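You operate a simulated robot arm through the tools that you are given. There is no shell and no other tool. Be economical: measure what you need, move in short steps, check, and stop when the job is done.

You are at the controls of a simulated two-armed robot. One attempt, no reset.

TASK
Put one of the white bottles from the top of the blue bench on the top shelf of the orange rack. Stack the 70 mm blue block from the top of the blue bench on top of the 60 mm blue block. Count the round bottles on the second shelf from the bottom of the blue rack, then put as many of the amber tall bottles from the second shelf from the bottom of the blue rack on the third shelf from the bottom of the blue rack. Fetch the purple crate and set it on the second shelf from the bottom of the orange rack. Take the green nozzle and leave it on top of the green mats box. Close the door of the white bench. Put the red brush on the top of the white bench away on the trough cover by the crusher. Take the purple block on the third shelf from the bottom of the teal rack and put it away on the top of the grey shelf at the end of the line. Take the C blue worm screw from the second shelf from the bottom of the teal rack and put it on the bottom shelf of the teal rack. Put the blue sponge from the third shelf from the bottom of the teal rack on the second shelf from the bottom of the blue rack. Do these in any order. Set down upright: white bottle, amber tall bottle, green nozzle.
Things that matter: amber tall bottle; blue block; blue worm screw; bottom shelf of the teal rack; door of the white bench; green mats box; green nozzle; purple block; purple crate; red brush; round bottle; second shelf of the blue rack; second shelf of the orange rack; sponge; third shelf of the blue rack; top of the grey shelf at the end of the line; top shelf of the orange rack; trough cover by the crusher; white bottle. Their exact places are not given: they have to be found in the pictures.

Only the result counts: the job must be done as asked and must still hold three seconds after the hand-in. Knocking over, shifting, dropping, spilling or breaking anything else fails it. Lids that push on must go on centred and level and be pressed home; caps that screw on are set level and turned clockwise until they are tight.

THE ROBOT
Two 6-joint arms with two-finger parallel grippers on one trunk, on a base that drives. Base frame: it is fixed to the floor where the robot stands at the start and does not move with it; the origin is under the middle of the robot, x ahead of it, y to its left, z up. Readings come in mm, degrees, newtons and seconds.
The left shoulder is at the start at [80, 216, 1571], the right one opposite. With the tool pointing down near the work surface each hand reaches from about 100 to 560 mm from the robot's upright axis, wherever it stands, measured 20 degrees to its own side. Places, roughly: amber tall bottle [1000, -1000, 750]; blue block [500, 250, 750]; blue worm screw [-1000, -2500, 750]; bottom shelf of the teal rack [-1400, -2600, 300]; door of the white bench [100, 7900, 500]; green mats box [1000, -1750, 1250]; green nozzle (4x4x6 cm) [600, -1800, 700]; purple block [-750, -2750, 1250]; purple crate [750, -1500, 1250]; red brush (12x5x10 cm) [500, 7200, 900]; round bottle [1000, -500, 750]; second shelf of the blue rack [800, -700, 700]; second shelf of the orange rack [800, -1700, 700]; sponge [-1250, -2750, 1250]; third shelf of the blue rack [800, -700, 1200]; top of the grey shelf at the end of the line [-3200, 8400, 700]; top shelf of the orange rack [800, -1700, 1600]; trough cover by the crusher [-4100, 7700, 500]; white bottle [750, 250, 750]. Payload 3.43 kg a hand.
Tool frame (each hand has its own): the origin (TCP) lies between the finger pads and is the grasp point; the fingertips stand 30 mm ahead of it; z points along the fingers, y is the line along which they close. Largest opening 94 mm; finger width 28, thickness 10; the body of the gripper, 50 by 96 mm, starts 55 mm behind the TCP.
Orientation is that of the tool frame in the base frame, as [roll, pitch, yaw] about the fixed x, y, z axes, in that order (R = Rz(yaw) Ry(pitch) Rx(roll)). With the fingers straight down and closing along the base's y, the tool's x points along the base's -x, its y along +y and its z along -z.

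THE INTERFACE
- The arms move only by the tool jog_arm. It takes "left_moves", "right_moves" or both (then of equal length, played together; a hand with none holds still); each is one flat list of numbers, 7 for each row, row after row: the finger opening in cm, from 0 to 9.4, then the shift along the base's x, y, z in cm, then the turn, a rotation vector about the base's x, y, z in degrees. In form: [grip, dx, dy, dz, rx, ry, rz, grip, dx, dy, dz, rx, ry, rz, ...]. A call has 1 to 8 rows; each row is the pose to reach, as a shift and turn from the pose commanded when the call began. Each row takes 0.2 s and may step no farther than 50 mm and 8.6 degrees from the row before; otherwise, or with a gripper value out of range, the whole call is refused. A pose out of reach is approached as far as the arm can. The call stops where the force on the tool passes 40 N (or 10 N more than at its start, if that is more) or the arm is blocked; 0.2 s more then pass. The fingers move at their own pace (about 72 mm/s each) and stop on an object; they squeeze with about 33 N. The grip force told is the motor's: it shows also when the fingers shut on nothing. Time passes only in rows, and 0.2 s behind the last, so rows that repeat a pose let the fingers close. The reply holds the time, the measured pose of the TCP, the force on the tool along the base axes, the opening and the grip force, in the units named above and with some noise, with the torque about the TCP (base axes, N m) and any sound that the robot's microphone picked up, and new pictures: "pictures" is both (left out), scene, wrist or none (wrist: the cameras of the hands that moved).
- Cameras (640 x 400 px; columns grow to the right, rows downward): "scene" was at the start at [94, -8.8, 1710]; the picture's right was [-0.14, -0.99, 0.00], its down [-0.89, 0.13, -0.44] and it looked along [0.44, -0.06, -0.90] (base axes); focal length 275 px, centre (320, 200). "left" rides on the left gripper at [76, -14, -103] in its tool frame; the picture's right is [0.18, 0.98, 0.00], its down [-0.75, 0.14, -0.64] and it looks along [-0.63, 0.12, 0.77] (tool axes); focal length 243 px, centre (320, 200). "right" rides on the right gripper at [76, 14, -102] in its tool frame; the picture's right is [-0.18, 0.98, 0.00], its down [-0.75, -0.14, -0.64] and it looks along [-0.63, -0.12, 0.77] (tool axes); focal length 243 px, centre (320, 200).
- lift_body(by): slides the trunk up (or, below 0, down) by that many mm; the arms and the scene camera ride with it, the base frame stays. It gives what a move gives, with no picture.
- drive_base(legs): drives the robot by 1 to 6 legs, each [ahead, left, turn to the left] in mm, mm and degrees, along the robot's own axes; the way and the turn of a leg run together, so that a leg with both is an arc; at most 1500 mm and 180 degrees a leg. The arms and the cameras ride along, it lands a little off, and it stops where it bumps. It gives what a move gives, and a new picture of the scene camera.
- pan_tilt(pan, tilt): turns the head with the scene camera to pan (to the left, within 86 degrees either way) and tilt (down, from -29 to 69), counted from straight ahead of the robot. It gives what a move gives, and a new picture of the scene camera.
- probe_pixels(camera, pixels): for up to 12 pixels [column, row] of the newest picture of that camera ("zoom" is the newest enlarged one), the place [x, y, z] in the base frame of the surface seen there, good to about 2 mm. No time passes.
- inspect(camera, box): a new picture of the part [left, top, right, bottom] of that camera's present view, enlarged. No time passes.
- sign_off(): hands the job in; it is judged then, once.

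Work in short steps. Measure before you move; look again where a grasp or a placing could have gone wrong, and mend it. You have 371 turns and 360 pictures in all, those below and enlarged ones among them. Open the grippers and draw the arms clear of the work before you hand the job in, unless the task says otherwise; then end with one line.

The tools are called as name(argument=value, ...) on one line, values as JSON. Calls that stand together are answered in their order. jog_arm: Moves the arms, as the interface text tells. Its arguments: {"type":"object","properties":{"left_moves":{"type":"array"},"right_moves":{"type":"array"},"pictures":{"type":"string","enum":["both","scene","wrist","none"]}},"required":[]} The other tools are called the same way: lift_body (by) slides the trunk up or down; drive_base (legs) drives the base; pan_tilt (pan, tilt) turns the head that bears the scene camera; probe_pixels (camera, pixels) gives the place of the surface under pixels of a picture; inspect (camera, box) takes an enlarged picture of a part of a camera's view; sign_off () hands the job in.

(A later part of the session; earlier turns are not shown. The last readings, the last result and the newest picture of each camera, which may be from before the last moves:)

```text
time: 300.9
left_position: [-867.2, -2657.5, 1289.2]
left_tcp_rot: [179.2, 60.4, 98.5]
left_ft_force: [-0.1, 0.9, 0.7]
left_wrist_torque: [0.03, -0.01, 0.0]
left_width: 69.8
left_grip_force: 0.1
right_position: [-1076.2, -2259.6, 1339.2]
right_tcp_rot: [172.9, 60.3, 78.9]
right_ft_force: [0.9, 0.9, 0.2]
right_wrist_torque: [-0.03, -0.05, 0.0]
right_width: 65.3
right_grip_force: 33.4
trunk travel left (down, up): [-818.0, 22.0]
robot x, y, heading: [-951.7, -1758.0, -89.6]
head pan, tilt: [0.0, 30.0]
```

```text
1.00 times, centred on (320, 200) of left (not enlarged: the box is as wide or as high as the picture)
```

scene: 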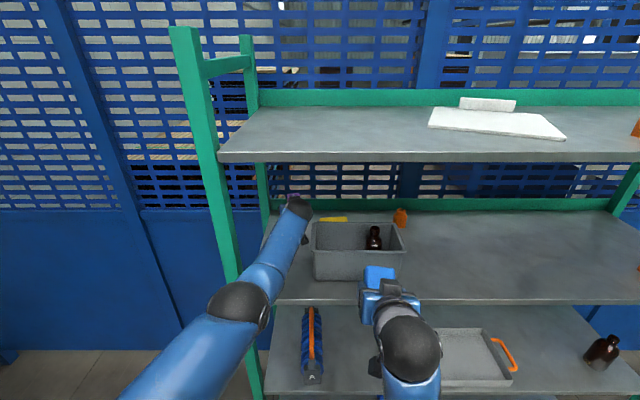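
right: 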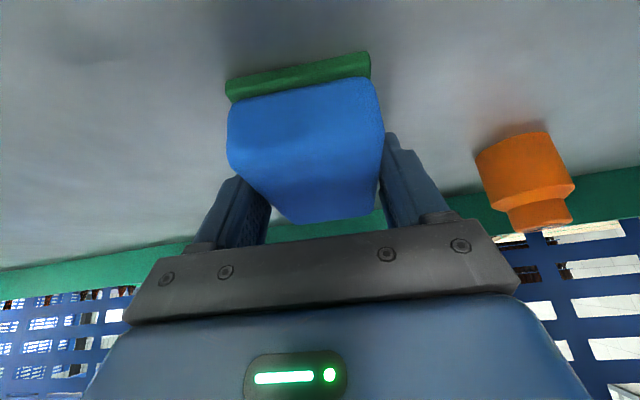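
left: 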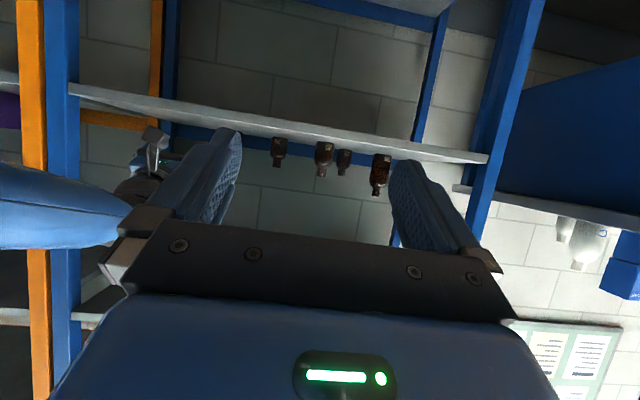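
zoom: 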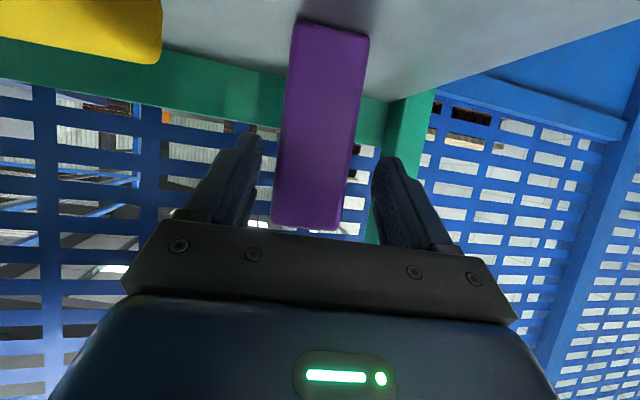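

Now centred. I advance another 42 mm and close on the block.

drive_base(legs=[[40, 5, 0]])

jog_arm(left_moves=[4, 0, 0, 0, 0, 0, 0, 2, 0, 0, 0, 0, 0, 0, 2, 0, 0, 0, 0, 0, 0, 2, 0, 0, 0, 0, 0, 0], pictures="wrist")

```text
time: 301.8
left_position: [-861.8, -2697.3, 1290.1]
left_tcp_rot: [179.2, 60.4, 98.5]
left_ft_force: [0.2, 1.4, 0.0]
left_wrist_torque: [0.01, -0.02, -0.02]
left_width: 69.7
left_grip_force: 0.0
right_position: [-1071.3, -2297.6, 1338.6]
right_tcp_rot: [173.0, 60.4, 78.9]
right_ft_force: [-0.6, 1.3, 0.2]
right_wrist_torque: [0.0, 0.0, 0.01]
right_width: 65.5
right_grip_force: 32.6
trunk travel left (down, up): [-818.0, 22.0]
robot x, y, heading: [-944.3, -1801.1, -89.8]
head pan, tilt: [0.0, 30.0]
```

scene: 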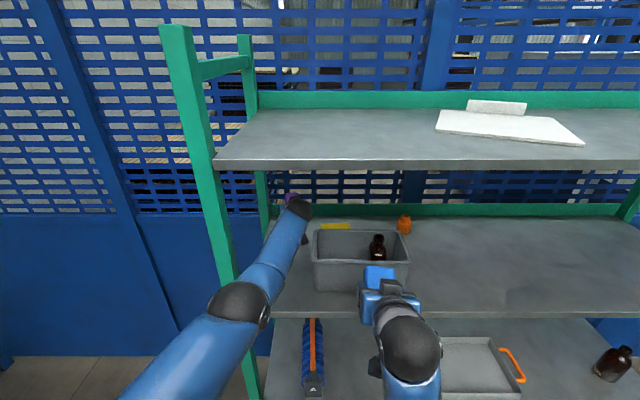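

```text
time: 302.8
left_position: [-861.6, -2708.9, 1279.9]
left_tcp_rot: [179.2, 59.7, 98.6]
left_ft_force: [0.1, -0.4, -0.3]
left_wrist_torque: [0.02, -0.01, 0.02]
left_width: 20.1
left_grip_force: 0.0
right_position: [-1068.5, -2309.0, 1334.8]
right_tcp_rot: [173.3, 59.7, 79.3]
right_ft_force: [0.4, -0.1, 0.3]
right_wrist_torque: [-0.02, 0.02, -0.01]
right_width: 65.3
right_grip_force: 32.9
trunk travel left (down, up): [-818.0, 22.0]
robot x, y, heading: [-945.2, -1798.2, -90.0]
head pan, tilt: [0.0, 30.0]
```

left: 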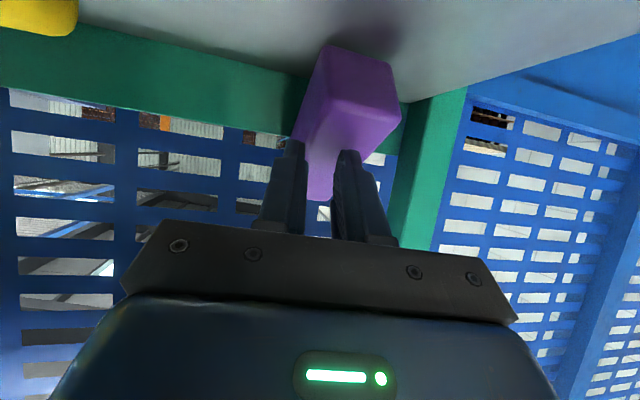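

The fingers shut on nothing; the block seems to have slipped back. I open and look closely.

jog_arm(left_moves=[5, 0, 0, 0, 0, 0, 0, 8, 0, 0, 0, 0, 0, 0], pictures="wrist")

inspect(camera="scene", box=[250, 160, 350, 230])

probe_pixels(camera="left", pixels=[[340, 50], [390, 65], [300, 130], [350, 110], [320, 180], [345, 80], [380, 90], [330, 150]])

```text
time: 303.4
left_position: [-861.5, -2707.2, 1279.9]
left_tcp_rot: [179.2, 59.6, 98.5]
left_ft_force: [1.4, -0.1, 0.1]
left_wrist_torque: [-0.03, -0.01, -0.01]
left_width: 80.1
left_grip_force: 0.1
right_position: [-1069.9, -2309.0, 1333.3]
right_tcp_rot: [173.2, 59.7, 79.2]
right_ft_force: [-0.1, -1.0, -0.2]
right_wrist_torque: [0.01, 0.02, -0.03]
right_width: 65.1
right_grip_force: 33.0
trunk travel left (down, up): [-818.0, 22.0]
robot x, y, heading: [-948.9, -1802.0, -90.0]
head pan, tilt: [0.0, 30.0]
```

left: 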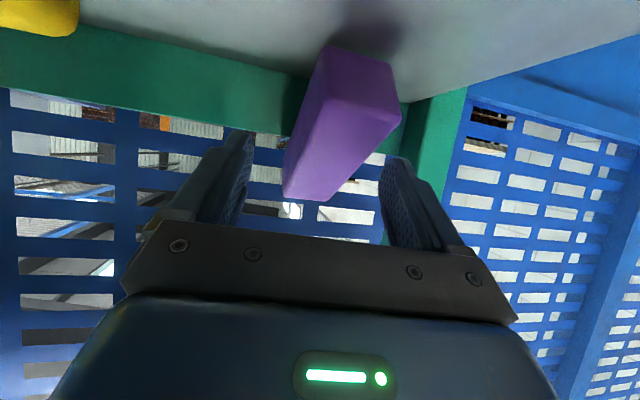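

```text
5.71 times, centred on (300, 195) of scene
```

zoom: 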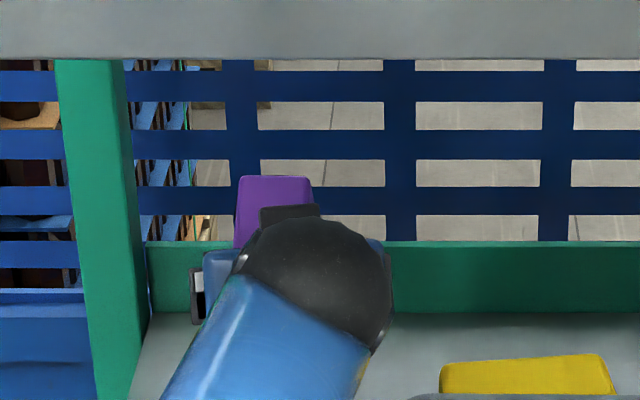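

```text
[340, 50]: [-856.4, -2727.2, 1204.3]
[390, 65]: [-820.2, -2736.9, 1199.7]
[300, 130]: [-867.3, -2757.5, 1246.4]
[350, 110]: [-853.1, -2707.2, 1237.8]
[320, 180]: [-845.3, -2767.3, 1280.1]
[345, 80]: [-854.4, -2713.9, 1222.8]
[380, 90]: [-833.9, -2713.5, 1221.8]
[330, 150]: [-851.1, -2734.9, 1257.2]
```

The palm pushed the block's top and it now leans back against the rail. I back off 170 mm and pitch the left hand steeper for a grasp square to the leaning block.

drive_base(legs=[[-190, 0, 0]])

jog_arm(left_moves=[8, 0, 0, 1, 4, 0, 0, 8, 0, 1, 2, 8, 0, 0, 8, 0, 2, 3, 12, 0, 0, 8, 0, 3, 4, 16, 0, 0, 8, 0, 4, 5, 20, 0, 0, 8, 0, 5, 5, 25, 0, 0], pictures="both")

```text
time: 304.9
left_position: [-860.9, -2524.7, 1277.1]
left_tcp_rot: [179.1, 59.6, 98.4]
left_ft_force: [0.0, 0.0, 0.1]
left_wrist_torque: [-0.02, -0.02, 0.04]
left_width: 80.0
left_grip_force: 0.0
right_position: [-1070.2, -2125.5, 1332.5]
right_tcp_rot: [173.3, 59.5, 79.2]
right_ft_force: [-0.4, 0.3, -0.3]
right_wrist_torque: [0.01, 0.0, 0.0]
right_width: 65.2
right_grip_force: 33.9
trunk travel left (down, up): [-818.0, 22.0]
robot x, y, heading: [-943.8, -1610.4, -89.8]
head pan, tilt: [0.0, 30.0]
```

scene: 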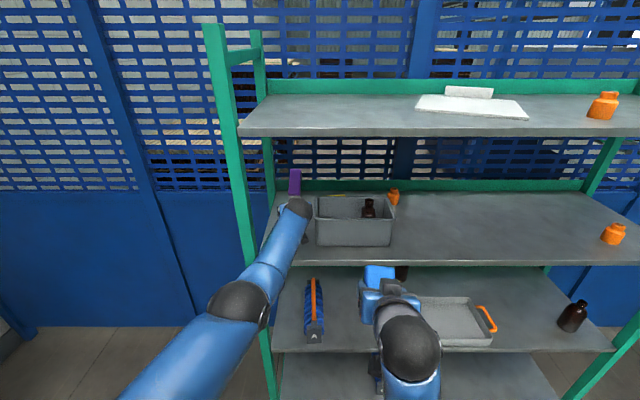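

```text
time: 306.3
left_position: [-861.1, -2471.5, 1331.0]
left_tcp_rot: [174.8, 34.8, 95.1]
left_ft_force: [-1.3, -0.6, 0.5]
left_wrist_torque: [-0.02, -0.02, 0.0]
left_width: 80.0
left_grip_force: 0.1
right_position: [-1069.8, -2121.9, 1334.1]
right_tcp_rot: [173.2, 59.7, 79.2]
right_ft_force: [-0.2, -0.9, -1.1]
right_wrist_torque: [0.02, -0.03, -0.01]
right_width: 65.5
right_grip_force: 32.9
trunk travel left (down, up): [-818.0, 22.0]
robot x, y, heading: [-949.5, -1614.2, -90.0]
head pan, tilt: [0.0, 30.0]
```

scene: 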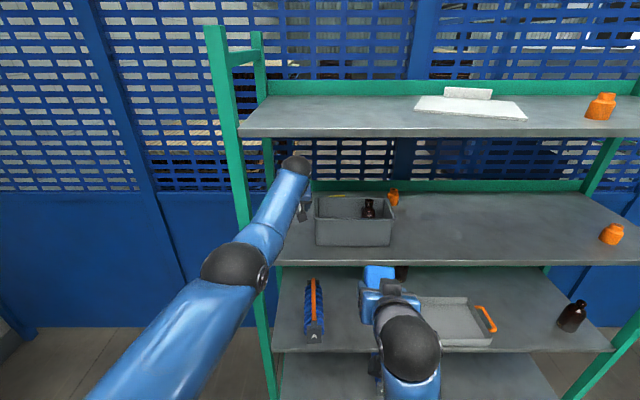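
left: 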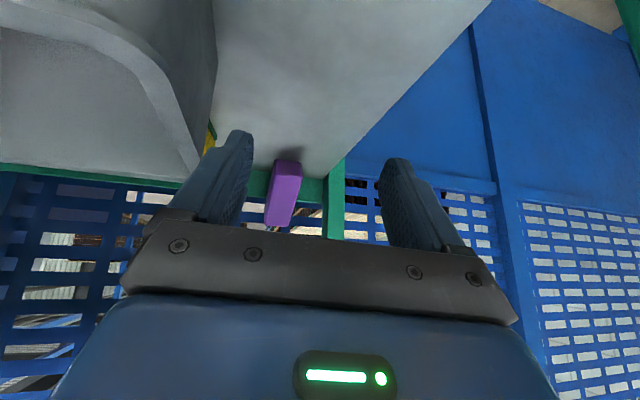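

inspect(camera="left", box=[240, 140, 340, 240])

probe_pixels(camera="zoom", pixels=[[270, 85], [370, 85], [268, 125], [365, 140], [260, 160], [350, 170], [240, 240], [315, 250], [230, 300], [290, 310], [320, 60]])

```text
4.00 times, centred on (290, 190) of left
```

zoom: 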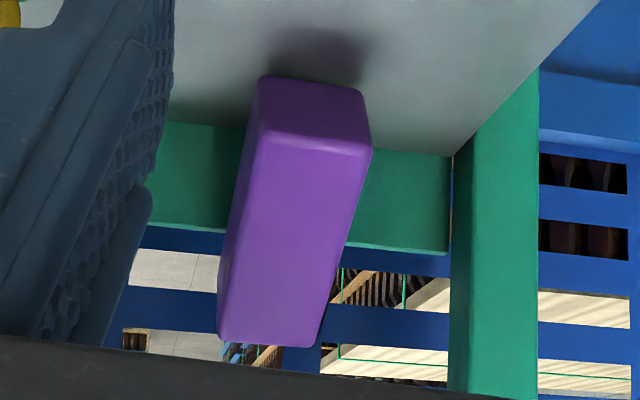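

```text
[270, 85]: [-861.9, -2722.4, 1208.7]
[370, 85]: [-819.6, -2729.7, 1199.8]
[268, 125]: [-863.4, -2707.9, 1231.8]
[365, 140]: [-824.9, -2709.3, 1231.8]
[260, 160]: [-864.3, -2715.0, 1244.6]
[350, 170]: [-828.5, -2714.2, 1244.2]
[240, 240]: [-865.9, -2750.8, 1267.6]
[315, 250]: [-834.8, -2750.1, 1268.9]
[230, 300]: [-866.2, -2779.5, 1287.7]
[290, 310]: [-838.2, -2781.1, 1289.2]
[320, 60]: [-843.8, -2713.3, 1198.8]
```

probe_pixels(camera="zoom", pixels=[[200, 130], [200, 170], [200, 215], [400, 170], [400, 235], [400, 245], [490, 200], [560, 240]])

```text
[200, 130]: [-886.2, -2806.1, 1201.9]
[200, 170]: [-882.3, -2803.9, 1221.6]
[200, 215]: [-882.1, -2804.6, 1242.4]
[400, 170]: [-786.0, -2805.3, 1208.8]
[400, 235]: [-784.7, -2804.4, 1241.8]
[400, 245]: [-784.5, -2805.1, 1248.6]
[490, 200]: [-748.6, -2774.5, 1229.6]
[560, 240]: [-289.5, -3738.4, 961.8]
```

The block's front face runs up-back at 34°; rail and post are well clear. I square the hand to it and drive 233 mm ahead above it.

jog_arm(left_moves=[8, 0, 0, 0, 0, 2.1, -4, 8, 0, 0, 0, 0, 4.3, -8.1, 8, 0, 0, 0, 0, 4.3, -8.1], pictures="none")

drive_base(legs=[[228, 15, 0]])

inspect(camera="left", box=[0, 0, 640, 400])

```text
time: 307.1
left_position: [-862.8, -2469.9, 1331.8]
left_tcp_rot: [-179.9, 34.7, 90.0]
left_ft_force: [0.5, -0.2, 0.6]
left_wrist_torque: [0.01, -0.01, 0.03]
left_width: 80.4
left_grip_force: 0.0
right_position: [-1068.9, -2120.0, 1333.9]
right_tcp_rot: [173.2, 59.7, 79.2]
right_ft_force: [0.1, 0.2, -0.5]
right_wrist_torque: [0.0, 0.0, 0.02]
right_width: 65.4
right_grip_force: 33.0
trunk travel left (down, up): [-818.0, 22.0]
robot x, y, heading: [-948.6, -1610.6, -90.1]
head pan, tilt: [0.0, 30.0]
```

```text
time: 308.9
left_position: [-843.6, -2691.7, 1333.7]
left_tcp_rot: [-180.0, 35.0, 90.3]
left_ft_force: [-0.3, 0.6, -0.4]
left_wrist_torque: [-0.01, -0.02, 0.0]
left_width: 80.1
left_grip_force: 0.1
right_position: [-1052.6, -2343.8, 1336.6]
right_tcp_rot: [173.2, 60.0, 79.3]
right_ft_force: [1.3, 0.7, -0.1]
right_wrist_torque: [0.03, 0.02, 0.0]
right_width: 65.5
right_grip_force: 32.7
trunk travel left (down, up): [-818.0, 22.0]
robot x, y, heading: [-932.4, -1840.0, -90.0]
head pan, tilt: [0.0, 30.0]
```

scene: 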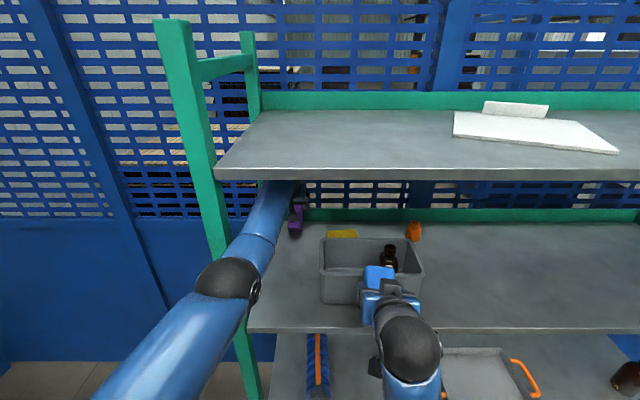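

```text
1.00 times, centred on (320, 200) of left (not enlarged: the box is as wide or as high as the picture)
```

zoom: 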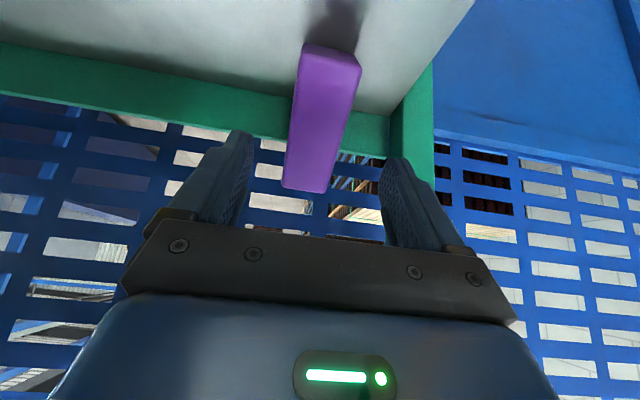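

Centred. I move in along the hand's axis to the grasp point.

jog_arm(left_moves=[8, -0.1, -1.5, -2.8, 0, 0, 0, 8, -0.2, -3, -5.6, 0, 0, 0, 8, -0.2, -3.5, -7, 0, 0, 0], pictures="wrist")

```text
time: 309.7
left_position: [-843.7, -2705.6, 1266.6]
left_tcp_rot: [-180.0, 34.8, 90.3]
left_ft_force: [-0.1, 0.1, -0.6]
left_wrist_torque: [0.0, 0.03, 0.01]
left_width: 80.3
left_grip_force: 0.0
left hand out of reach, approached as far as the arm can: row 1, 2, 3
right_position: [-1053.0, -2347.1, 1334.2]
right_tcp_rot: [173.2, 59.9, 79.3]
right_ft_force: [0.1, 0.7, -0.2]
right_wrist_torque: [-0.01, 0.0, 0.01]
right_width: 65.3
right_grip_force: 33.3
trunk travel left (down, up): [-818.0, 22.0]
robot x, y, heading: [-931.4, -1840.5, -89.8]
head pan, tilt: [0.0, 30.0]
```

left: 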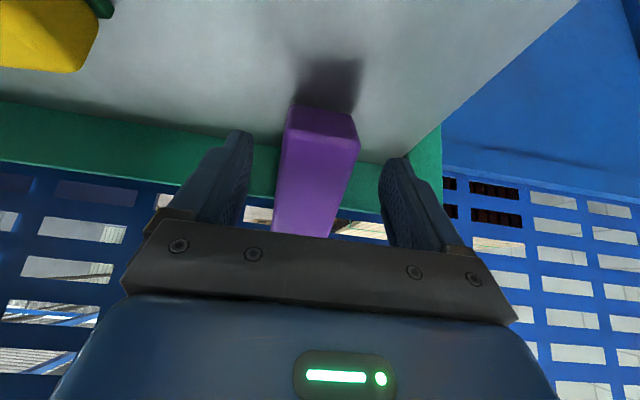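

The arm is at its reach limit, so I use the base for the last 44 mm; first I raise the right hand clear of the bin.

jog_arm(right_moves=[4, 0, 1, 3, 0, 0, 0, 4, 0, 2, 6, 0, 0, 0], pictures="none")

drive_base(legs=[[43, -1, 0]])

lift_body(by=-18)

```text
time: 310.3
left_position: [-842.8, -2705.7, 1264.9]
left_tcp_rot: [180.0, 34.8, 90.2]
left_ft_force: [-0.5, 0.6, 1.0]
left_wrist_torque: [-0.03, 0.02, 0.01]
left_width: 80.1
left_grip_force: 0.0
right_position: [-1048.2, -2344.3, 1392.4]
right_tcp_rot: [173.2, 59.7, 79.4]
right_ft_force: [0.2, -0.4, 0.3]
right_wrist_torque: [-0.04, 0.03, 0.0]
right_width: 65.4
right_grip_force: 33.5
right hand out of reach, approached as far as the arm can: row 1, 2
trunk travel left (down, up): [-818.0, 22.0]
robot x, y, heading: [-931.1, -1840.2, -90.0]
head pan, tilt: [0.0, 30.0]
```

```text
time: 311.3
left_position: [-846.7, -2733.3, 1272.4]
left_tcp_rot: [179.8, 35.2, 90.1]
left_ft_force: [0.6, 0.3, -0.2]
left_wrist_torque: [0.0, 0.01, 0.0]
left_width: 80.1
left_grip_force: 0.0
right_position: [-1050.2, -2370.1, 1396.7]
right_tcp_rot: [172.9, 60.2, 79.4]
right_ft_force: [0.0, 0.2, -0.3]
right_wrist_torque: [-0.04, 0.01, 0.01]
right_width: 65.3
right_grip_force: 33.6
trunk travel left (down, up): [-818.0, 22.0]
robot x, y, heading: [-935.0, -1878.5, -89.7]
head pan, tilt: [0.0, 30.0]
stopped in leg 1: the robot was blocked; the commanded pose is now the measured one
```

scene: 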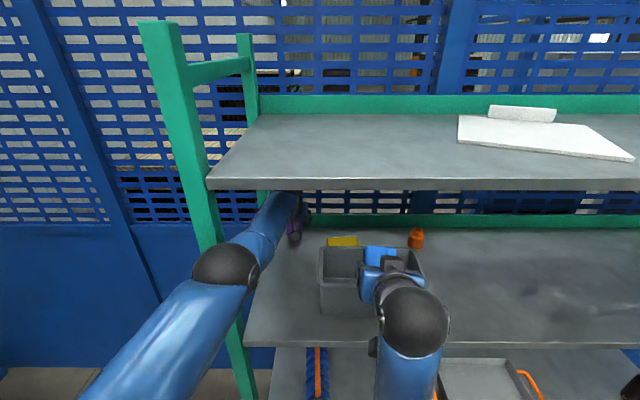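

```text
time: 311.9
left_position: [-846.4, -2732.2, 1255.3]
left_tcp_rot: [179.9, 35.2, 90.2]
left_ft_force: [-0.2, 0.2, 0.3]
left_wrist_torque: [0.01, -0.03, -0.01]
left_width: 79.9
left_grip_force: 0.0
right_position: [-1048.8, -2371.1, 1379.6]
right_tcp_rot: [172.8, 60.3, 79.2]
right_ft_force: [-0.5, -0.3, -0.3]
right_wrist_torque: [-0.04, 0.02, -0.01]
right_width: 65.3
right_grip_force: 32.9
trunk travel left (down, up): [-800.0, 40.0]
robot x, y, heading: [-931.7, -1881.1, -89.5]
head pan, tilt: [0.0, 30.0]
```

The base is blocked (the left elbow is near the front post), but the hand is at the block's face. I lower 15 mm straight, which brings the fingers onto its sides, and close.

lift_body(by=-15)

jog_arm(left_moves=[6, 0, 0, 0, 0, 0, 0, 3, 0, 0, 0, 0, 0, 0, 3, 0, 0, 0, 0, 0, 0, 3, 0, 0, 0, 0, 0, 0], pictures="wrist")

```text
time: 312.6
left_position: [-845.3, -2731.9, 1239.5]
left_tcp_rot: [179.8, 35.1, 90.2]
left_ft_force: [-0.1, -0.3, -0.6]
left_wrist_torque: [0.0, 0.0, 0.0]
left_width: 79.9
left_grip_force: 0.0
right_position: [-1050.8, -2370.3, 1364.4]
right_tcp_rot: [172.7, 60.3, 79.2]
right_ft_force: [-0.1, 0.1, -0.2]
right_wrist_torque: [-0.03, 0.04, 0.03]
right_width: 65.0
right_grip_force: 33.1
trunk travel left (down, up): [-785.0, 55.0]
robot x, y, heading: [-931.6, -1879.8, -89.6]
head pan, tilt: [0.0, 30.0]
```

```text
time: 313.6
left_position: [-846.4, -2733.3, 1238.7]
left_tcp_rot: [179.8, 35.1, 90.2]
left_ft_force: [-1.1, 0.4, 0.3]
left_wrist_torque: [-0.06, 0.08, -0.09]
left_width: 50.1
left_grip_force: 33.4
right_position: [-1050.9, -2369.0, 1364.4]
right_tcp_rot: [172.8, 60.3, 79.2]
right_ft_force: [0.4, -0.4, -1.2]
right_wrist_torque: [-0.03, -0.03, 0.0]
right_width: 65.4
right_grip_force: 32.7
trunk travel left (down, up): [-785.0, 55.0]
robot x, y, heading: [-934.9, -1876.2, -89.6]
head pan, tilt: [0.0, 30.0]
```

left: 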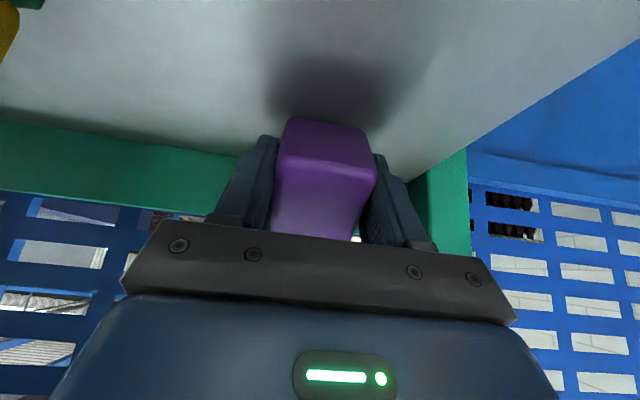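

Gripped at 50 mm. I lift 45 mm and back straight out.

lift_body(by=45)

drive_base(legs=[[-480, 0, 0]])

inspect(camera="left", box=[0, 0, 640, 400])

```text
time: 314.4
left_position: [-846.8, -2730.7, 1285.3]
left_tcp_rot: [179.7, 35.2, 90.1]
left_ft_force: [0.4, 0.6, -1.1]
left_wrist_torque: [0.03, 0.02, 0.0]
left_width: 50.0
left_grip_force: 32.8
right_position: [-1050.2, -2369.0, 1409.8]
right_tcp_rot: [172.8, 60.2, 79.1]
right_ft_force: [0.4, 0.4, -0.1]
right_wrist_torque: [0.02, -0.02, -0.02]
right_width: 65.4
right_grip_force: 32.8
trunk travel left (down, up): [-830.0, 10.0]
robot x, y, heading: [-931.5, -1880.5, -89.7]
head pan, tilt: [0.0, 30.0]
```

```text
time: 317.3
left_position: [-839.8, -2263.0, 1272.4]
left_tcp_rot: [180.0, 34.2, 90.8]
left_ft_force: [-0.3, 0.4, -1.2]
left_wrist_torque: [0.06, -0.02, 0.0]
left_width: 50.0
left_grip_force: 33.5
right_position: [-1046.6, -1904.3, 1402.9]
right_tcp_rot: [173.4, 59.5, 80.3]
right_ft_force: [0.4, -0.5, -0.1]
right_wrist_torque: [0.02, 0.0, -0.02]
right_width: 65.3
right_grip_force: 33.1
trunk travel left (down, up): [-830.0, 10.0]
robot x, y, heading: [-941.8, -1396.1, -88.9]
head pan, tilt: [0.0, 30.0]
```

scene: 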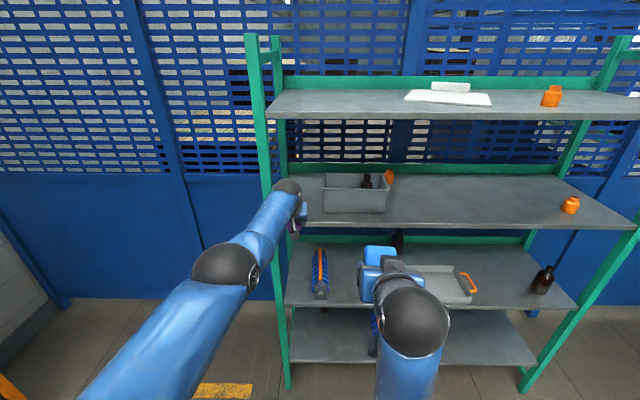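

```text
1.00 times, centred on (320, 200) of left (not enlarged: the box is as wide or as high as the picture)
```

zoom: 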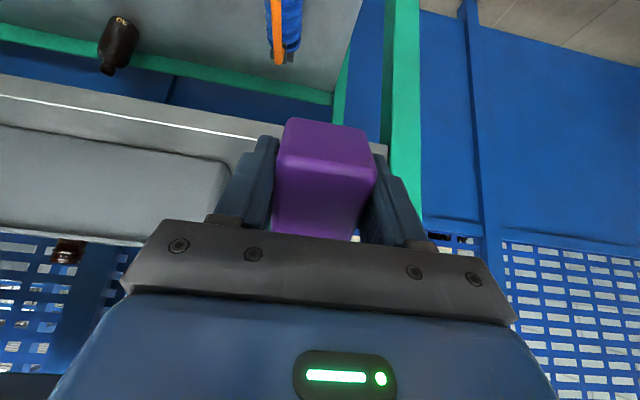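

I check that the rack and bin have not shifted.

probe_pixels(camera="scene", pixels=[[252, 80], [256, 120], [350, 190], [324, 190], [389, 178], [310, 105], [570, 206], [319, 290]])

```text
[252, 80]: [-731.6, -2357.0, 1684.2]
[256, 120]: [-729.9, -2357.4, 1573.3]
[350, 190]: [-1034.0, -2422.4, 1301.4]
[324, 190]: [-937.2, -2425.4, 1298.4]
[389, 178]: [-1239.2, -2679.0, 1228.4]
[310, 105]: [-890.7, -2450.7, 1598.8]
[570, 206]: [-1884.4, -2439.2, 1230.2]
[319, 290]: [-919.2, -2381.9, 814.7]
```

Nothing moved. I retract the left hand, sidestep 400 mm toward +x and turn left to face the blue rack.

jog_arm(left_moves=[3, 0, 4.5, 0, 0, 0, 0, 3, 0, 9, 0, 0, 0, 0, 3, 0, 13.5, 0, 0, 0, 0, 3, 0, 18, 0, 0, 0, 0, 3, 0, 22.5, 0, 0, 0, 0, 3, 0, 27, -1, 0, 0, 0, 3, 0, 31, -3, 0, 0, 0, 3, 0, 35, -5, 0, 0, 0], pictures="none")

drive_base(legs=[[0, 430, 0], [0, 0, 89]])

```text
time: 319.1
left_position: [-884.8, -2244.2, 1250.5]
left_tcp_rot: [179.9, 34.5, 90.8]
left_ft_force: [0.5, 0.6, -1.0]
left_wrist_torque: [0.06, -0.01, 0.01]
left_width: 50.2
left_grip_force: 32.9
left hand out of reach, approached as far as the arm can: row 1, 2, 3, 4, 5, 6, 7, 8
right_position: [-1047.9, -1900.3, 1404.9]
right_tcp_rot: [173.3, 59.8, 80.2]
right_ft_force: [0.6, 0.1, -0.4]
right_wrist_torque: [-0.02, -0.01, 0.0]
right_width: 65.3
right_grip_force: 32.9
trunk travel left (down, up): [-830.0, 10.0]
robot x, y, heading: [-937.9, -1398.7, -89.0]
head pan, tilt: [0.0, 30.0]
```

```text
time: 325.5
left_position: [340.0, -1369.9, 1250.7]
left_tcp_rot: [179.8, 34.4, 178.4]
left_ft_force: [-0.3, -0.5, -0.6]
left_wrist_torque: [-0.01, 0.07, 0.0]
left_width: 50.0
left_grip_force: 33.0
right_position: [-10.4, -1517.9, 1404.7]
right_tcp_rot: [173.3, 59.7, 167.9]
right_ft_force: [0.2, 0.4, 0.2]
right_wrist_torque: [0.04, 0.01, 0.02]
right_width: 65.1
right_grip_force: 33.2
trunk travel left (down, up): [-830.0, 10.0]
robot x, y, heading: [-510.2, -1389.2, -1.3]
head pan, tilt: [0.0, 30.0]
```

scene: 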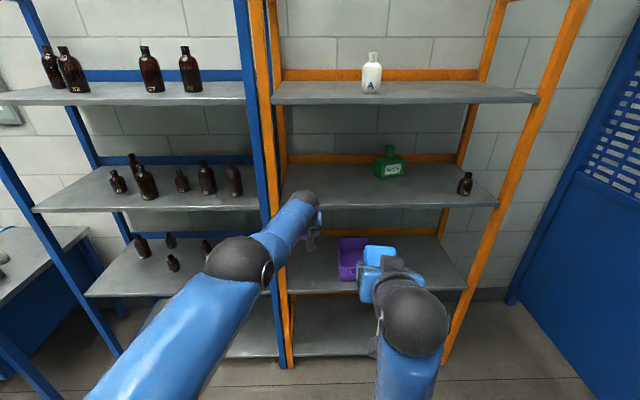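

Everything still stands. The left hand must come in closer: I move it down and back, and pitch the right hand (sponge) back to 60°.

jog_arm(left_moves=[3, -1, 0, -4.5, 0, 0, 0, 3, -2, 0, -9, 0, 0, 0, 3, -4, 0, -13.5, 0, 0, 0, 3, -7, 0, -17.5, 0, 0, 0, 3, -11, 0, -20, 0, 0, 0, 3, -15.5, 0, -22, 0, 0, 0, 3, -20, 0, -24, 0, 0, 0, 3, -24.5, 0, -26, 0, 0, 0], right_moves=[4, 2, 0, -3, 0, 4, 0, 4, 4, 0, -6, 0, 8, 0, 4, 6, 0, -9, 0, 12, 0, 4, 8, 0, -12, 0, 16, 0, 4, 10, 0, -14, 0, 20, 0, 4, 12, 0, -16, 0, 24, 0, 4, 14, 0, -18, 0, 28, 0, 4, 16, 0, -20, 0, 30, 0], pictures="scene")

```text
time: 327.3
left_position: [184.7, -1415.3, 923.2]
left_tcp_rot: [180.0, 34.5, 178.5]
left_ft_force: [1.6, 0.1, -0.9]
left_wrist_torque: [0.05, 0.08, 0.02]
left_width: 49.8
left_grip_force: 32.4
left hand out of reach, approached as far as the arm can: row 3, 4, 5, 6, 7, 8
right_position: [150.9, -1516.6, 1204.5]
right_tcp_rot: [-179.7, 30.0, 173.0]
right_ft_force: [0.1, 0.8, -0.3]
right_wrist_torque: [0.0, 0.0, 0.03]
right_width: 65.6
right_grip_force: 33.2
trunk travel left (down, up): [-830.0, 10.0]
robot x, y, heading: [-511.2, -1390.9, -1.4]
head pan, tilt: [0.0, 30.0]
```

scene: 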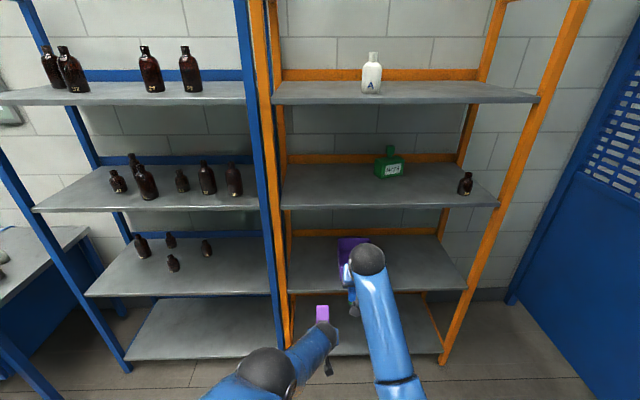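

The left hand came inward; I move it outward and back.

jog_arm(left_moves=[3, -2, 3, 0, 0, 0, 0, 3, -4.5, 6, 0, 0, 0, 0, 3, -7, 9, 0, 0, 0, 0, 3, -10, 12, 0, 0, 0, 0, 3, -13, 15, 0, 0, 0, 0, 3, -16.5, 17, 0, 0, 0, 0, 3, -20, 19, 0, 0, 0, 0, 3, -23, 20, 0, 0, 0, 0], pictures="scene")

```text
time: 329.1
left_position: [69.2, -1228.6, 764.5]
left_tcp_rot: [-179.9, 34.4, 178.5]
left_ft_force: [0.0, 0.0, -1.4]
left_wrist_torque: [0.0, 0.06, 0.02]
left_width: 49.9
left_grip_force: 32.7
left hand out of reach, approached as far as the arm can: row 1, 2, 3, 4, 5, 6, 7, 8
right_position: [150.5, -1515.1, 1204.6]
right_tcp_rot: [-179.6, 30.0, 173.0]
right_ft_force: [-0.1, -0.6, 0.5]
right_wrist_torque: [0.04, -0.02, 0.0]
right_width: 65.4
right_grip_force: 32.8
trunk travel left (down, up): [-830.0, 10.0]
robot x, y, heading: [-508.6, -1387.6, -1.4]
head pan, tilt: [0.0, 30.0]
```

scene: 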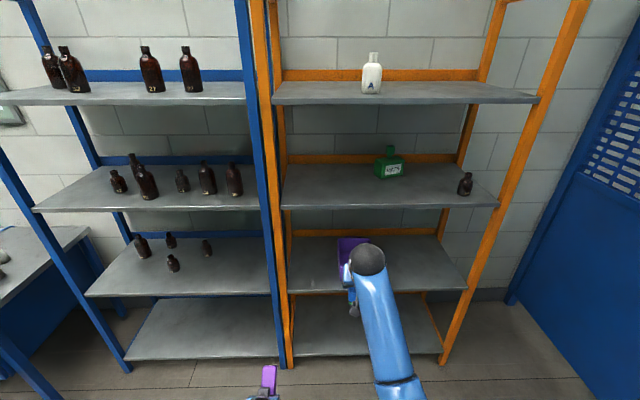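

The steep pitch forces the arm low. I level the left hand (pitch up 45°) so it can ride higher and close in.

jog_arm(left_moves=[3, 0, 0, 3, 0, -7.5, 0, 3, 0, 0, 7, 0, -15, 0, 3, 0, 0, 11, 0, -22.5, 0, 3, 0, 0, 15, 0, -30, 0, 3, -2, 0, 19, 0, -37.5, 0, 3, -4, 0, 23, 0, -45, 0, 3, -6, 0, 27, 0, -45, 0, 3, -8, 0, 31, 0, -45, 0], pictures="scene")

```text
time: 330.9
left_position: [74.4, -1253.8, 852.4]
left_tcp_rot: [173.9, 79.4, 173.0]
left_ft_force: [-0.6, -1.5, -0.5]
left_wrist_torque: [-0.01, 0.04, 0.04]
left_width: 50.1
left_grip_force: 33.1
left hand out of reach, approached as far as the arm can: row 1, 2, 3, 4, 5, 6, 7, 8
right_position: [150.6, -1514.7, 1205.6]
right_tcp_rot: [-179.7, 30.0, 172.9]
right_ft_force: [-0.2, 0.1, 0.5]
right_wrist_torque: [-0.01, 0.02, 0.01]
right_width: 65.3
right_grip_force: 33.1
trunk travel left (down, up): [-830.0, 10.0]
robot x, y, heading: [-512.4, -1388.8, -1.4]
head pan, tilt: [0.0, 30.0]
```

scene: 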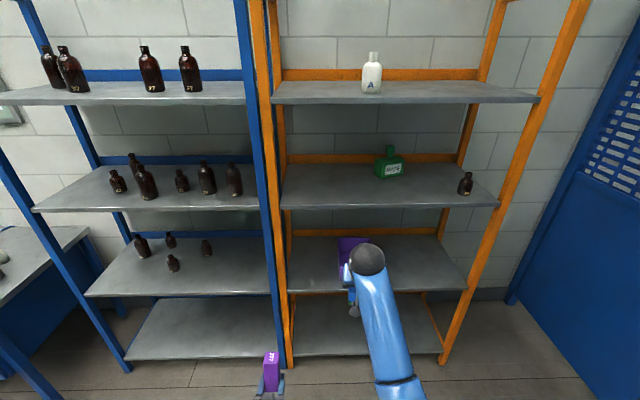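

The block is upright in the hand now. I bring the arm up and slightly outward.

jog_arm(left_moves=[3, 1, 0, 4, 0, 0, 0, 3, 2, 0, 8, 0, 0, 0, 3, 3, 0, 12, 0, 0, 0, 3, 3, 0, 16, 0, 0, 0, 3, 3, 0, 20, 0, 0, 0, 3, 3, 0, 24, 0, 0, 0, 3, 3, 0, 28, 0, 0, 0, 3, 3, 0, 32, 0, 0, 0], pictures="none")

```text
time: 332.7
left_position: [223.2, -1267.6, 952.7]
left_tcp_rot: [174.0, 79.3, 173.0]
left_ft_force: [0.4, 0.1, -1.5]
left_wrist_torque: [0.0, 0.02, -0.01]
left_width: 50.3
left_grip_force: 33.0
left hand out of reach, approached as far as the arm can: row 1, 2, 3, 4, 5, 6, 7, 8
right_position: [150.4, -1515.0, 1204.4]
right_tcp_rot: [-179.7, 30.1, 173.1]
right_ft_force: [-0.3, -0.1, -0.7]
right_wrist_torque: [0.03, 0.0, 0.05]
right_width: 65.4
right_grip_force: 33.2
trunk travel left (down, up): [-830.0, 10.0]
robot x, y, heading: [-511.5, -1392.4, -1.5]
head pan, tilt: [0.0, 30.0]
```

The wrist only bends downward from the forearm, so a level hand must ride high. I lead it up to z≈1350 and then draw it in.

jog_arm(left_moves=[3, 1, 0, 5, 0, 0, 0, 3, 2, 0, 9.8, 0, 0, 0, 3, 3, 0, 14.6, 0, 0, 0, 3, 4, 0, 19.4, 0, 0, 0, 3, 5, 0, 24.2, 0, 0, 0, 3, 6, 0, 29, 0, 0, 0, 3, 7, 0, 33.8, 0, 0, 0, 3, 7, 0, 38.6, 0, 0, 0], pictures="none")

jog_arm(left_moves=[3, -4, 1, 0, 0, 0, 0, 3, -8, 2, 0, 0, 0, 0, 3, -12, 3, 0, 0, 0, 0, 3, -16, 4, 0, 0, 0, 0, 3, -20, 5, 0, 0, 0, 0, 3, -24, 6, 0, 0, 0, 0, 3, -28, 7, 0, 0, 0, 0, 3, -32, 8, 0, 0, 0, 0], pictures="scene")

```text
refused: row 1 steps farther than a row can; nothing moved
```

```text
time: 334.5
left_position: [25.1, -1240.7, 829.5]
left_tcp_rot: [174.2, 79.5, 173.5]
left_ft_force: [0.1, -0.2, -1.4]
left_wrist_torque: [-0.01, -0.03, -0.02]
left_width: 50.2
left_grip_force: 33.3
left hand out of reach, approached as far as the arm can: row 1, 2, 3, 4, 5, 6, 7, 8
right_position: [150.9, -1516.1, 1206.0]
right_tcp_rot: [-179.7, 30.0, 173.0]
right_ft_force: [0.0, -0.2, -0.3]
right_wrist_torque: [0.02, 0.01, 0.03]
right_width: 65.4
right_grip_force: 32.5
trunk travel left (down, up): [-830.0, 10.0]
robot x, y, heading: [-511.7, -1395.3, -1.2]
head pan, tilt: [0.0, 30.0]
```

scene: 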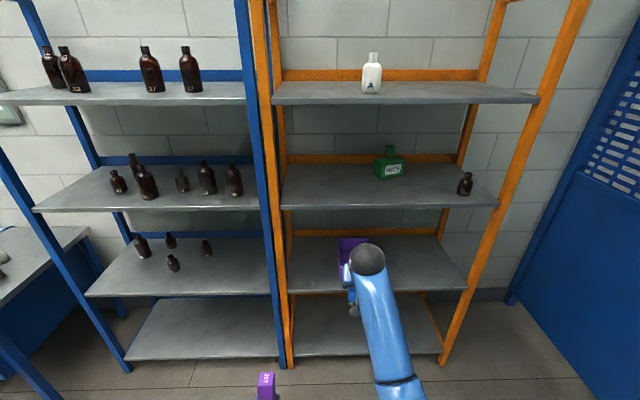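

jog_arm(left_moves=[3, 1, 0, 4.8, 0, 0, 0, 3, 2, 0, 9.6, 0, 0, 0, 3, 3, 0, 14.4, 0, 0, 0, 3, 4, 0, 19.2, 0, 0, 0, 3, 5, 0, 24, 0, 0, 0, 3, 6, 0, 28.8, 0, 0, 0, 3, 7, 0, 33.6, 0, 0, 0, 3, 8, 0, 38.4, 0, 0, 0], pictures="none")

jog_arm(left_moves=[3, 1, 0, 4.8, 0, 0, 0, 3, 2, 0, 9.6, 0, 0, 0, 3, 3, 0, 14.4, 0, 0, 0, 3, 4, 0, 19.2, 0, 0, 0, 3, 5, 0, 24, 0, 0, 0, 3, 6, 0, 28.8, 0, 0, 0, 3, 7, 0, 33.6, 0, 0, 0, 3, 8, 0, 38.4, 0, 0, 0], pictures="none")

```text
time: 336.3
left_position: [216.7, -1268.1, 947.1]
left_tcp_rot: [174.1, 79.4, 173.0]
left_ft_force: [0.3, -0.3, -1.1]
left_wrist_torque: [0.04, 0.03, -0.03]
left_width: 49.8
left_grip_force: 32.2
left hand out of reach, approached as far as the arm can: row 1, 2, 3, 4, 5, 6, 7, 8
right_position: [150.7, -1516.2, 1204.5]
right_tcp_rot: [-179.8, 30.1, 173.0]
right_ft_force: [-0.5, 0.2, -0.2]
right_wrist_torque: [-0.01, 0.03, 0.0]
right_width: 65.1
right_grip_force: 32.8
trunk travel left (down, up): [-830.0, 10.0]
robot x, y, heading: [-509.6, -1388.5, -1.4]
head pan, tilt: [0.0, 30.0]
```

```text
time: 338.1
left_position: [414.3, -1285.6, 1244.0]
left_tcp_rot: [174.1, 79.3, 173.1]
left_ft_force: [0.5, -0.7, -1.3]
left_wrist_torque: [0.01, 0.01, 0.01]
left_width: 50.1
left_grip_force: 33.3
left hand out of reach, approached as far as the arm can: row 1, 2, 3, 4, 5, 6, 7, 8
right_position: [150.4, -1514.8, 1205.4]
right_tcp_rot: [-179.7, 30.1, 173.0]
right_ft_force: [0.1, -1.3, 0.3]
right_wrist_torque: [0.02, -0.03, 0.03]
right_width: 65.3
right_grip_force: 33.4
trunk travel left (down, up): [-830.0, 10.0]
robot x, y, heading: [-514.8, -1395.0, -1.3]
head pan, tilt: [0.0, 30.0]
```

jog_arm(left_moves=[3, -3, 0, 3.8, 0, 0, 0, 3, -6, 0, 7.6, 0, 0, 0, 3, -9, 0, 11.4, 0, 0, 0, 3, -12, 0, 14, 0, 0, 0, 3, -16, 0, 14, 0, 0, 0, 3, -20, 0, 14, 0, 0, 0, 3, -24, 0, 14, 0, 0, 0, 3, -28, 0, 14, 0, 0, 0], pictures="scene")

```text
time: 339.9
left_position: [436.1, -1284.8, 1327.5]
left_tcp_rot: [174.1, 79.4, 173.2]
left_ft_force: [-0.6, -0.1, -1.7]
left_wrist_torque: [0.03, 0.01, -0.02]
left_width: 50.1
left_grip_force: 33.2
left hand out of reach, approached as far as the arm can: row 1, 2, 3, 4, 5, 6, 7, 8
right_position: [150.7, -1515.1, 1205.2]
right_tcp_rot: [-179.8, 30.0, 173.1]
right_ft_force: [-0.2, 0.0, 0.1]
right_wrist_torque: [-0.02, -0.02, 0.0]
right_width: 65.3
right_grip_force: 32.4
trunk travel left (down, up): [-830.0, 10.0]
robot x, y, heading: [-511.4, -1388.0, -1.4]
head pan, tilt: [0.0, 30.0]
```

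scene: 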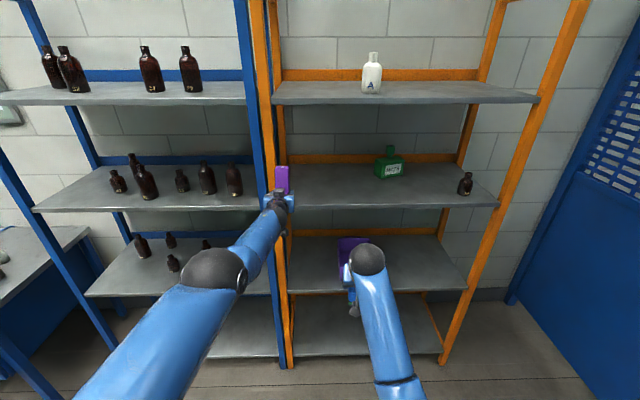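

jog_arm(left_moves=[3, -3, 0, 3, 0, 3, 0, 3, -6, 0, 6, 0, 6, 0, 3, -9.5, 0, 7, 0, 9, 0, 3, -13, 0, 8, 0, 12, 0, 3, -17, 0, 8, 0, 15, 0, 3, -21, 0, 8, 0, 18, 0, 3, -25, 0, 8, 0, 20, 0, 3, -29, 0, 8, 0, 20, 0], pictures="none")

```text
time: 341.7
left_position: [418.2, -1316.5, 1409.4]
left_tcp_rot: [178.7, 59.4, 177.5]
left_ft_force: [-0.1, -0.2, -0.3]
left_wrist_torque: [-0.01, 0.03, 0.01]
left_width: 50.0
left_grip_force: 33.3
left hand out of reach, approached as far as the arm can: row 1, 2, 3, 4, 5, 6, 7, 8
right_position: [152.3, -1515.3, 1205.2]
right_tcp_rot: [-179.7, 30.0, 172.9]
right_ft_force: [-0.5, 0.0, -0.5]
right_wrist_torque: [-0.02, 0.01, 0.0]
right_width: 65.3
right_grip_force: 33.0
trunk travel left (down, up): [-830.0, 10.0]
robot x, y, heading: [-508.6, -1389.4, -1.1]
head pan, tilt: [0.0, 30.0]
```

The elbow has likely flipped upward; that branch suits a tool-down hand. I pitch the left hand down to vertical while drawing it in.

jog_arm(left_moves=[3, 0, 0, 0, 0, 8, 0, 3, -2, 0, 0, 0, 16, 0, 3, -4, 0, -1, 0, 24, 0, 3, -7, 0, -2, 0, 32, 0, 3, -10, 0, -3, 0, 40, 0, 3, -13, 0, -4, 0, 48, 0, 3, -16, 0, -5, 0, 55, 0, 3, -19, 0, -6, 0, 59, 0], pictures="scene")

```text
time: 343.5
left_position: [240.4, -1315.7, 1347.7]
left_tcp_rot: [-179.1, 0.2, 178.7]
left_ft_force: [-0.3, -0.5, -1.2]
left_wrist_torque: [-0.03, 0.01, 0.06]
left_width: 49.9
left_grip_force: 32.9
left hand out of reach, approached as far as the arm can: row 1, 2, 3, 4, 5, 6, 7, 8
right_position: [150.2, -1514.8, 1205.2]
right_tcp_rot: [-179.7, 30.1, 173.0]
right_ft_force: [0.1, 0.7, 0.1]
right_wrist_torque: [-0.01, 0.03, 0.01]
right_width: 65.2
right_grip_force: 33.2
trunk travel left (down, up): [-830.0, 10.0]
robot x, y, heading: [-510.4, -1387.5, -1.2]
head pan, tilt: [0.0, 30.0]
```

scene: 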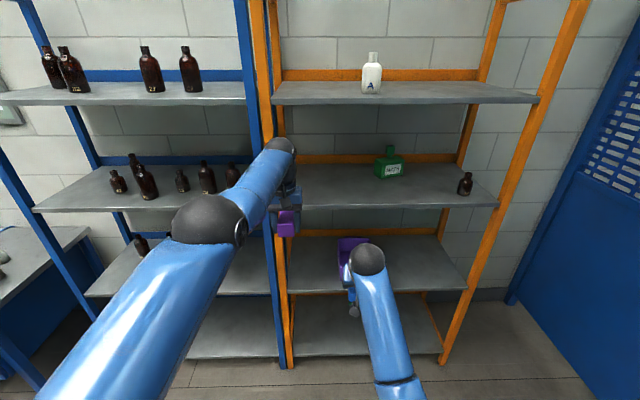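

jog_arm(left_moves=[3, -2, 1, -4, 0, 0, 0, 3, -4, 2, -8, 0, 0, 0, 3, -6.5, 3, -12, 0, 0, 0, 3, -9.5, 4, -15.5, 0, 0, 0, 3, -13, 5, -18.5, 0, 0, 0, 3, -17, 6, -21, 0, 0, 0, 3, -21, 7, -23, 0, 0, 0, 3, -25, 8, -25, 0, 0, 0], pictures="none")

```text
time: 345.3
left_position: [224.3, -1279.3, 1104.3]
left_tcp_rot: [-179.2, 0.3, 178.7]
left_ft_force: [-0.3, 0.0, -1.0]
left_wrist_torque: [0.01, 0.09, 0.03]
left_width: 49.9
left_grip_force: 32.7
left hand out of reach, approached as far as the arm can: row 1, 2, 3, 4, 5, 6, 7, 8
right_position: [150.6, -1515.6, 1205.4]
right_tcp_rot: [-179.7, 30.0, 173.1]
right_ft_force: [0.7, 0.4, -0.8]
right_wrist_torque: [0.0, 0.02, 0.05]
right_width: 65.5
right_grip_force: 33.4
trunk travel left (down, up): [-830.0, 10.0]
robot x, y, heading: [-509.3, -1386.8, -1.6]
head pan, tilt: [0.0, 30.0]
```

jog_arm(left_moves=[3, -4, 0, 0, 0, 0, 0, 3, -8, 0, 0, 0, 0, 0], pictures="scene")

```text
time: 345.9
left_position: [219.1, -1284.8, 1091.7]
left_tcp_rot: [-179.2, 0.4, 178.7]
left_ft_force: [0.7, 0.2, -1.6]
left_wrist_torque: [0.0, 0.05, 0.0]
left_width: 50.0
left_grip_force: 33.3
left hand out of reach, approached as far as the arm can: row 1, 2
right_position: [149.9, -1514.5, 1204.2]
right_tcp_rot: [-179.8, 30.1, 173.0]
right_ft_force: [1.1, 0.2, -0.4]
right_wrist_torque: [0.01, 0.0, -0.04]
right_width: 65.3
right_grip_force: 33.1
trunk travel left (down, up): [-830.0, 10.0]
robot x, y, heading: [-511.1, -1392.9, -1.4]
head pan, tilt: [0.0, 30.0]
```

scene: 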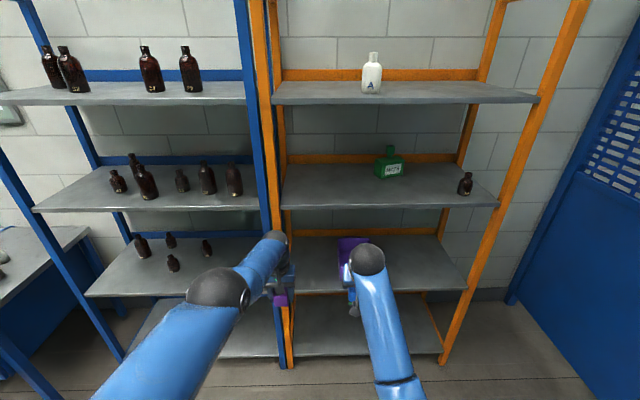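

probe_pixels(camera="scene", pixels=[[110, 385], [160, 345], [215, 288], [250, 265], [273, 240]])

```text
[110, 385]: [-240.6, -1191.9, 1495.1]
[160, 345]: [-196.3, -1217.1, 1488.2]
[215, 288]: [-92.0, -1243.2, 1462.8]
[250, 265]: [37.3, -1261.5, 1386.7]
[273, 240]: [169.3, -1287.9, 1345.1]
```

The left arm is stuck at full stretch (elbow straight), but it can still slide around. I swing it down and outward to a carry pose at about 450 mm ahead, 300 mm left.

jog_arm(left_moves=[3, -2.7, 2.2, -3, 0, 0, 0, 3, -5.4, 4.4, -6, 0, 0, 0, 3, -8.1, 6.6, -9, 0, 0, 0, 3, -10.8, 8.8, -12, 0, 0, 0, 3, -13.5, 11, -15, 0, 0, 0, 3, -16.2, 13.2, -18, 0, 0, 0, 3, -18.9, 15.4, -21, 0, 0, 0, 3, -21.6, 17.6, -24, 0, 0, 0], pictures="none")

```text
time: 347.7
left_position: [48.2, -1103.7, 807.6]
left_tcp_rot: [-179.1, 0.5, 178.8]
left_ft_force: [-0.2, -0.6, -1.3]
left_wrist_torque: [0.02, 0.07, -0.02]
left_width: 50.2
left_grip_force: 33.4
left hand out of reach, approached as far as the arm can: row 1, 2, 3, 4, 5, 6, 7, 8
right_position: [149.5, -1514.5, 1206.7]
right_tcp_rot: [-179.6, 30.1, 172.9]
right_ft_force: [-0.8, -0.1, -0.5]
right_wrist_torque: [0.0, -0.03, 0.0]
right_width: 65.4
right_grip_force: 32.9
trunk travel left (down, up): [-830.0, 10.0]
robot x, y, heading: [-511.0, -1389.1, -1.3]
head pan, tilt: [0.0, 30.0]
```

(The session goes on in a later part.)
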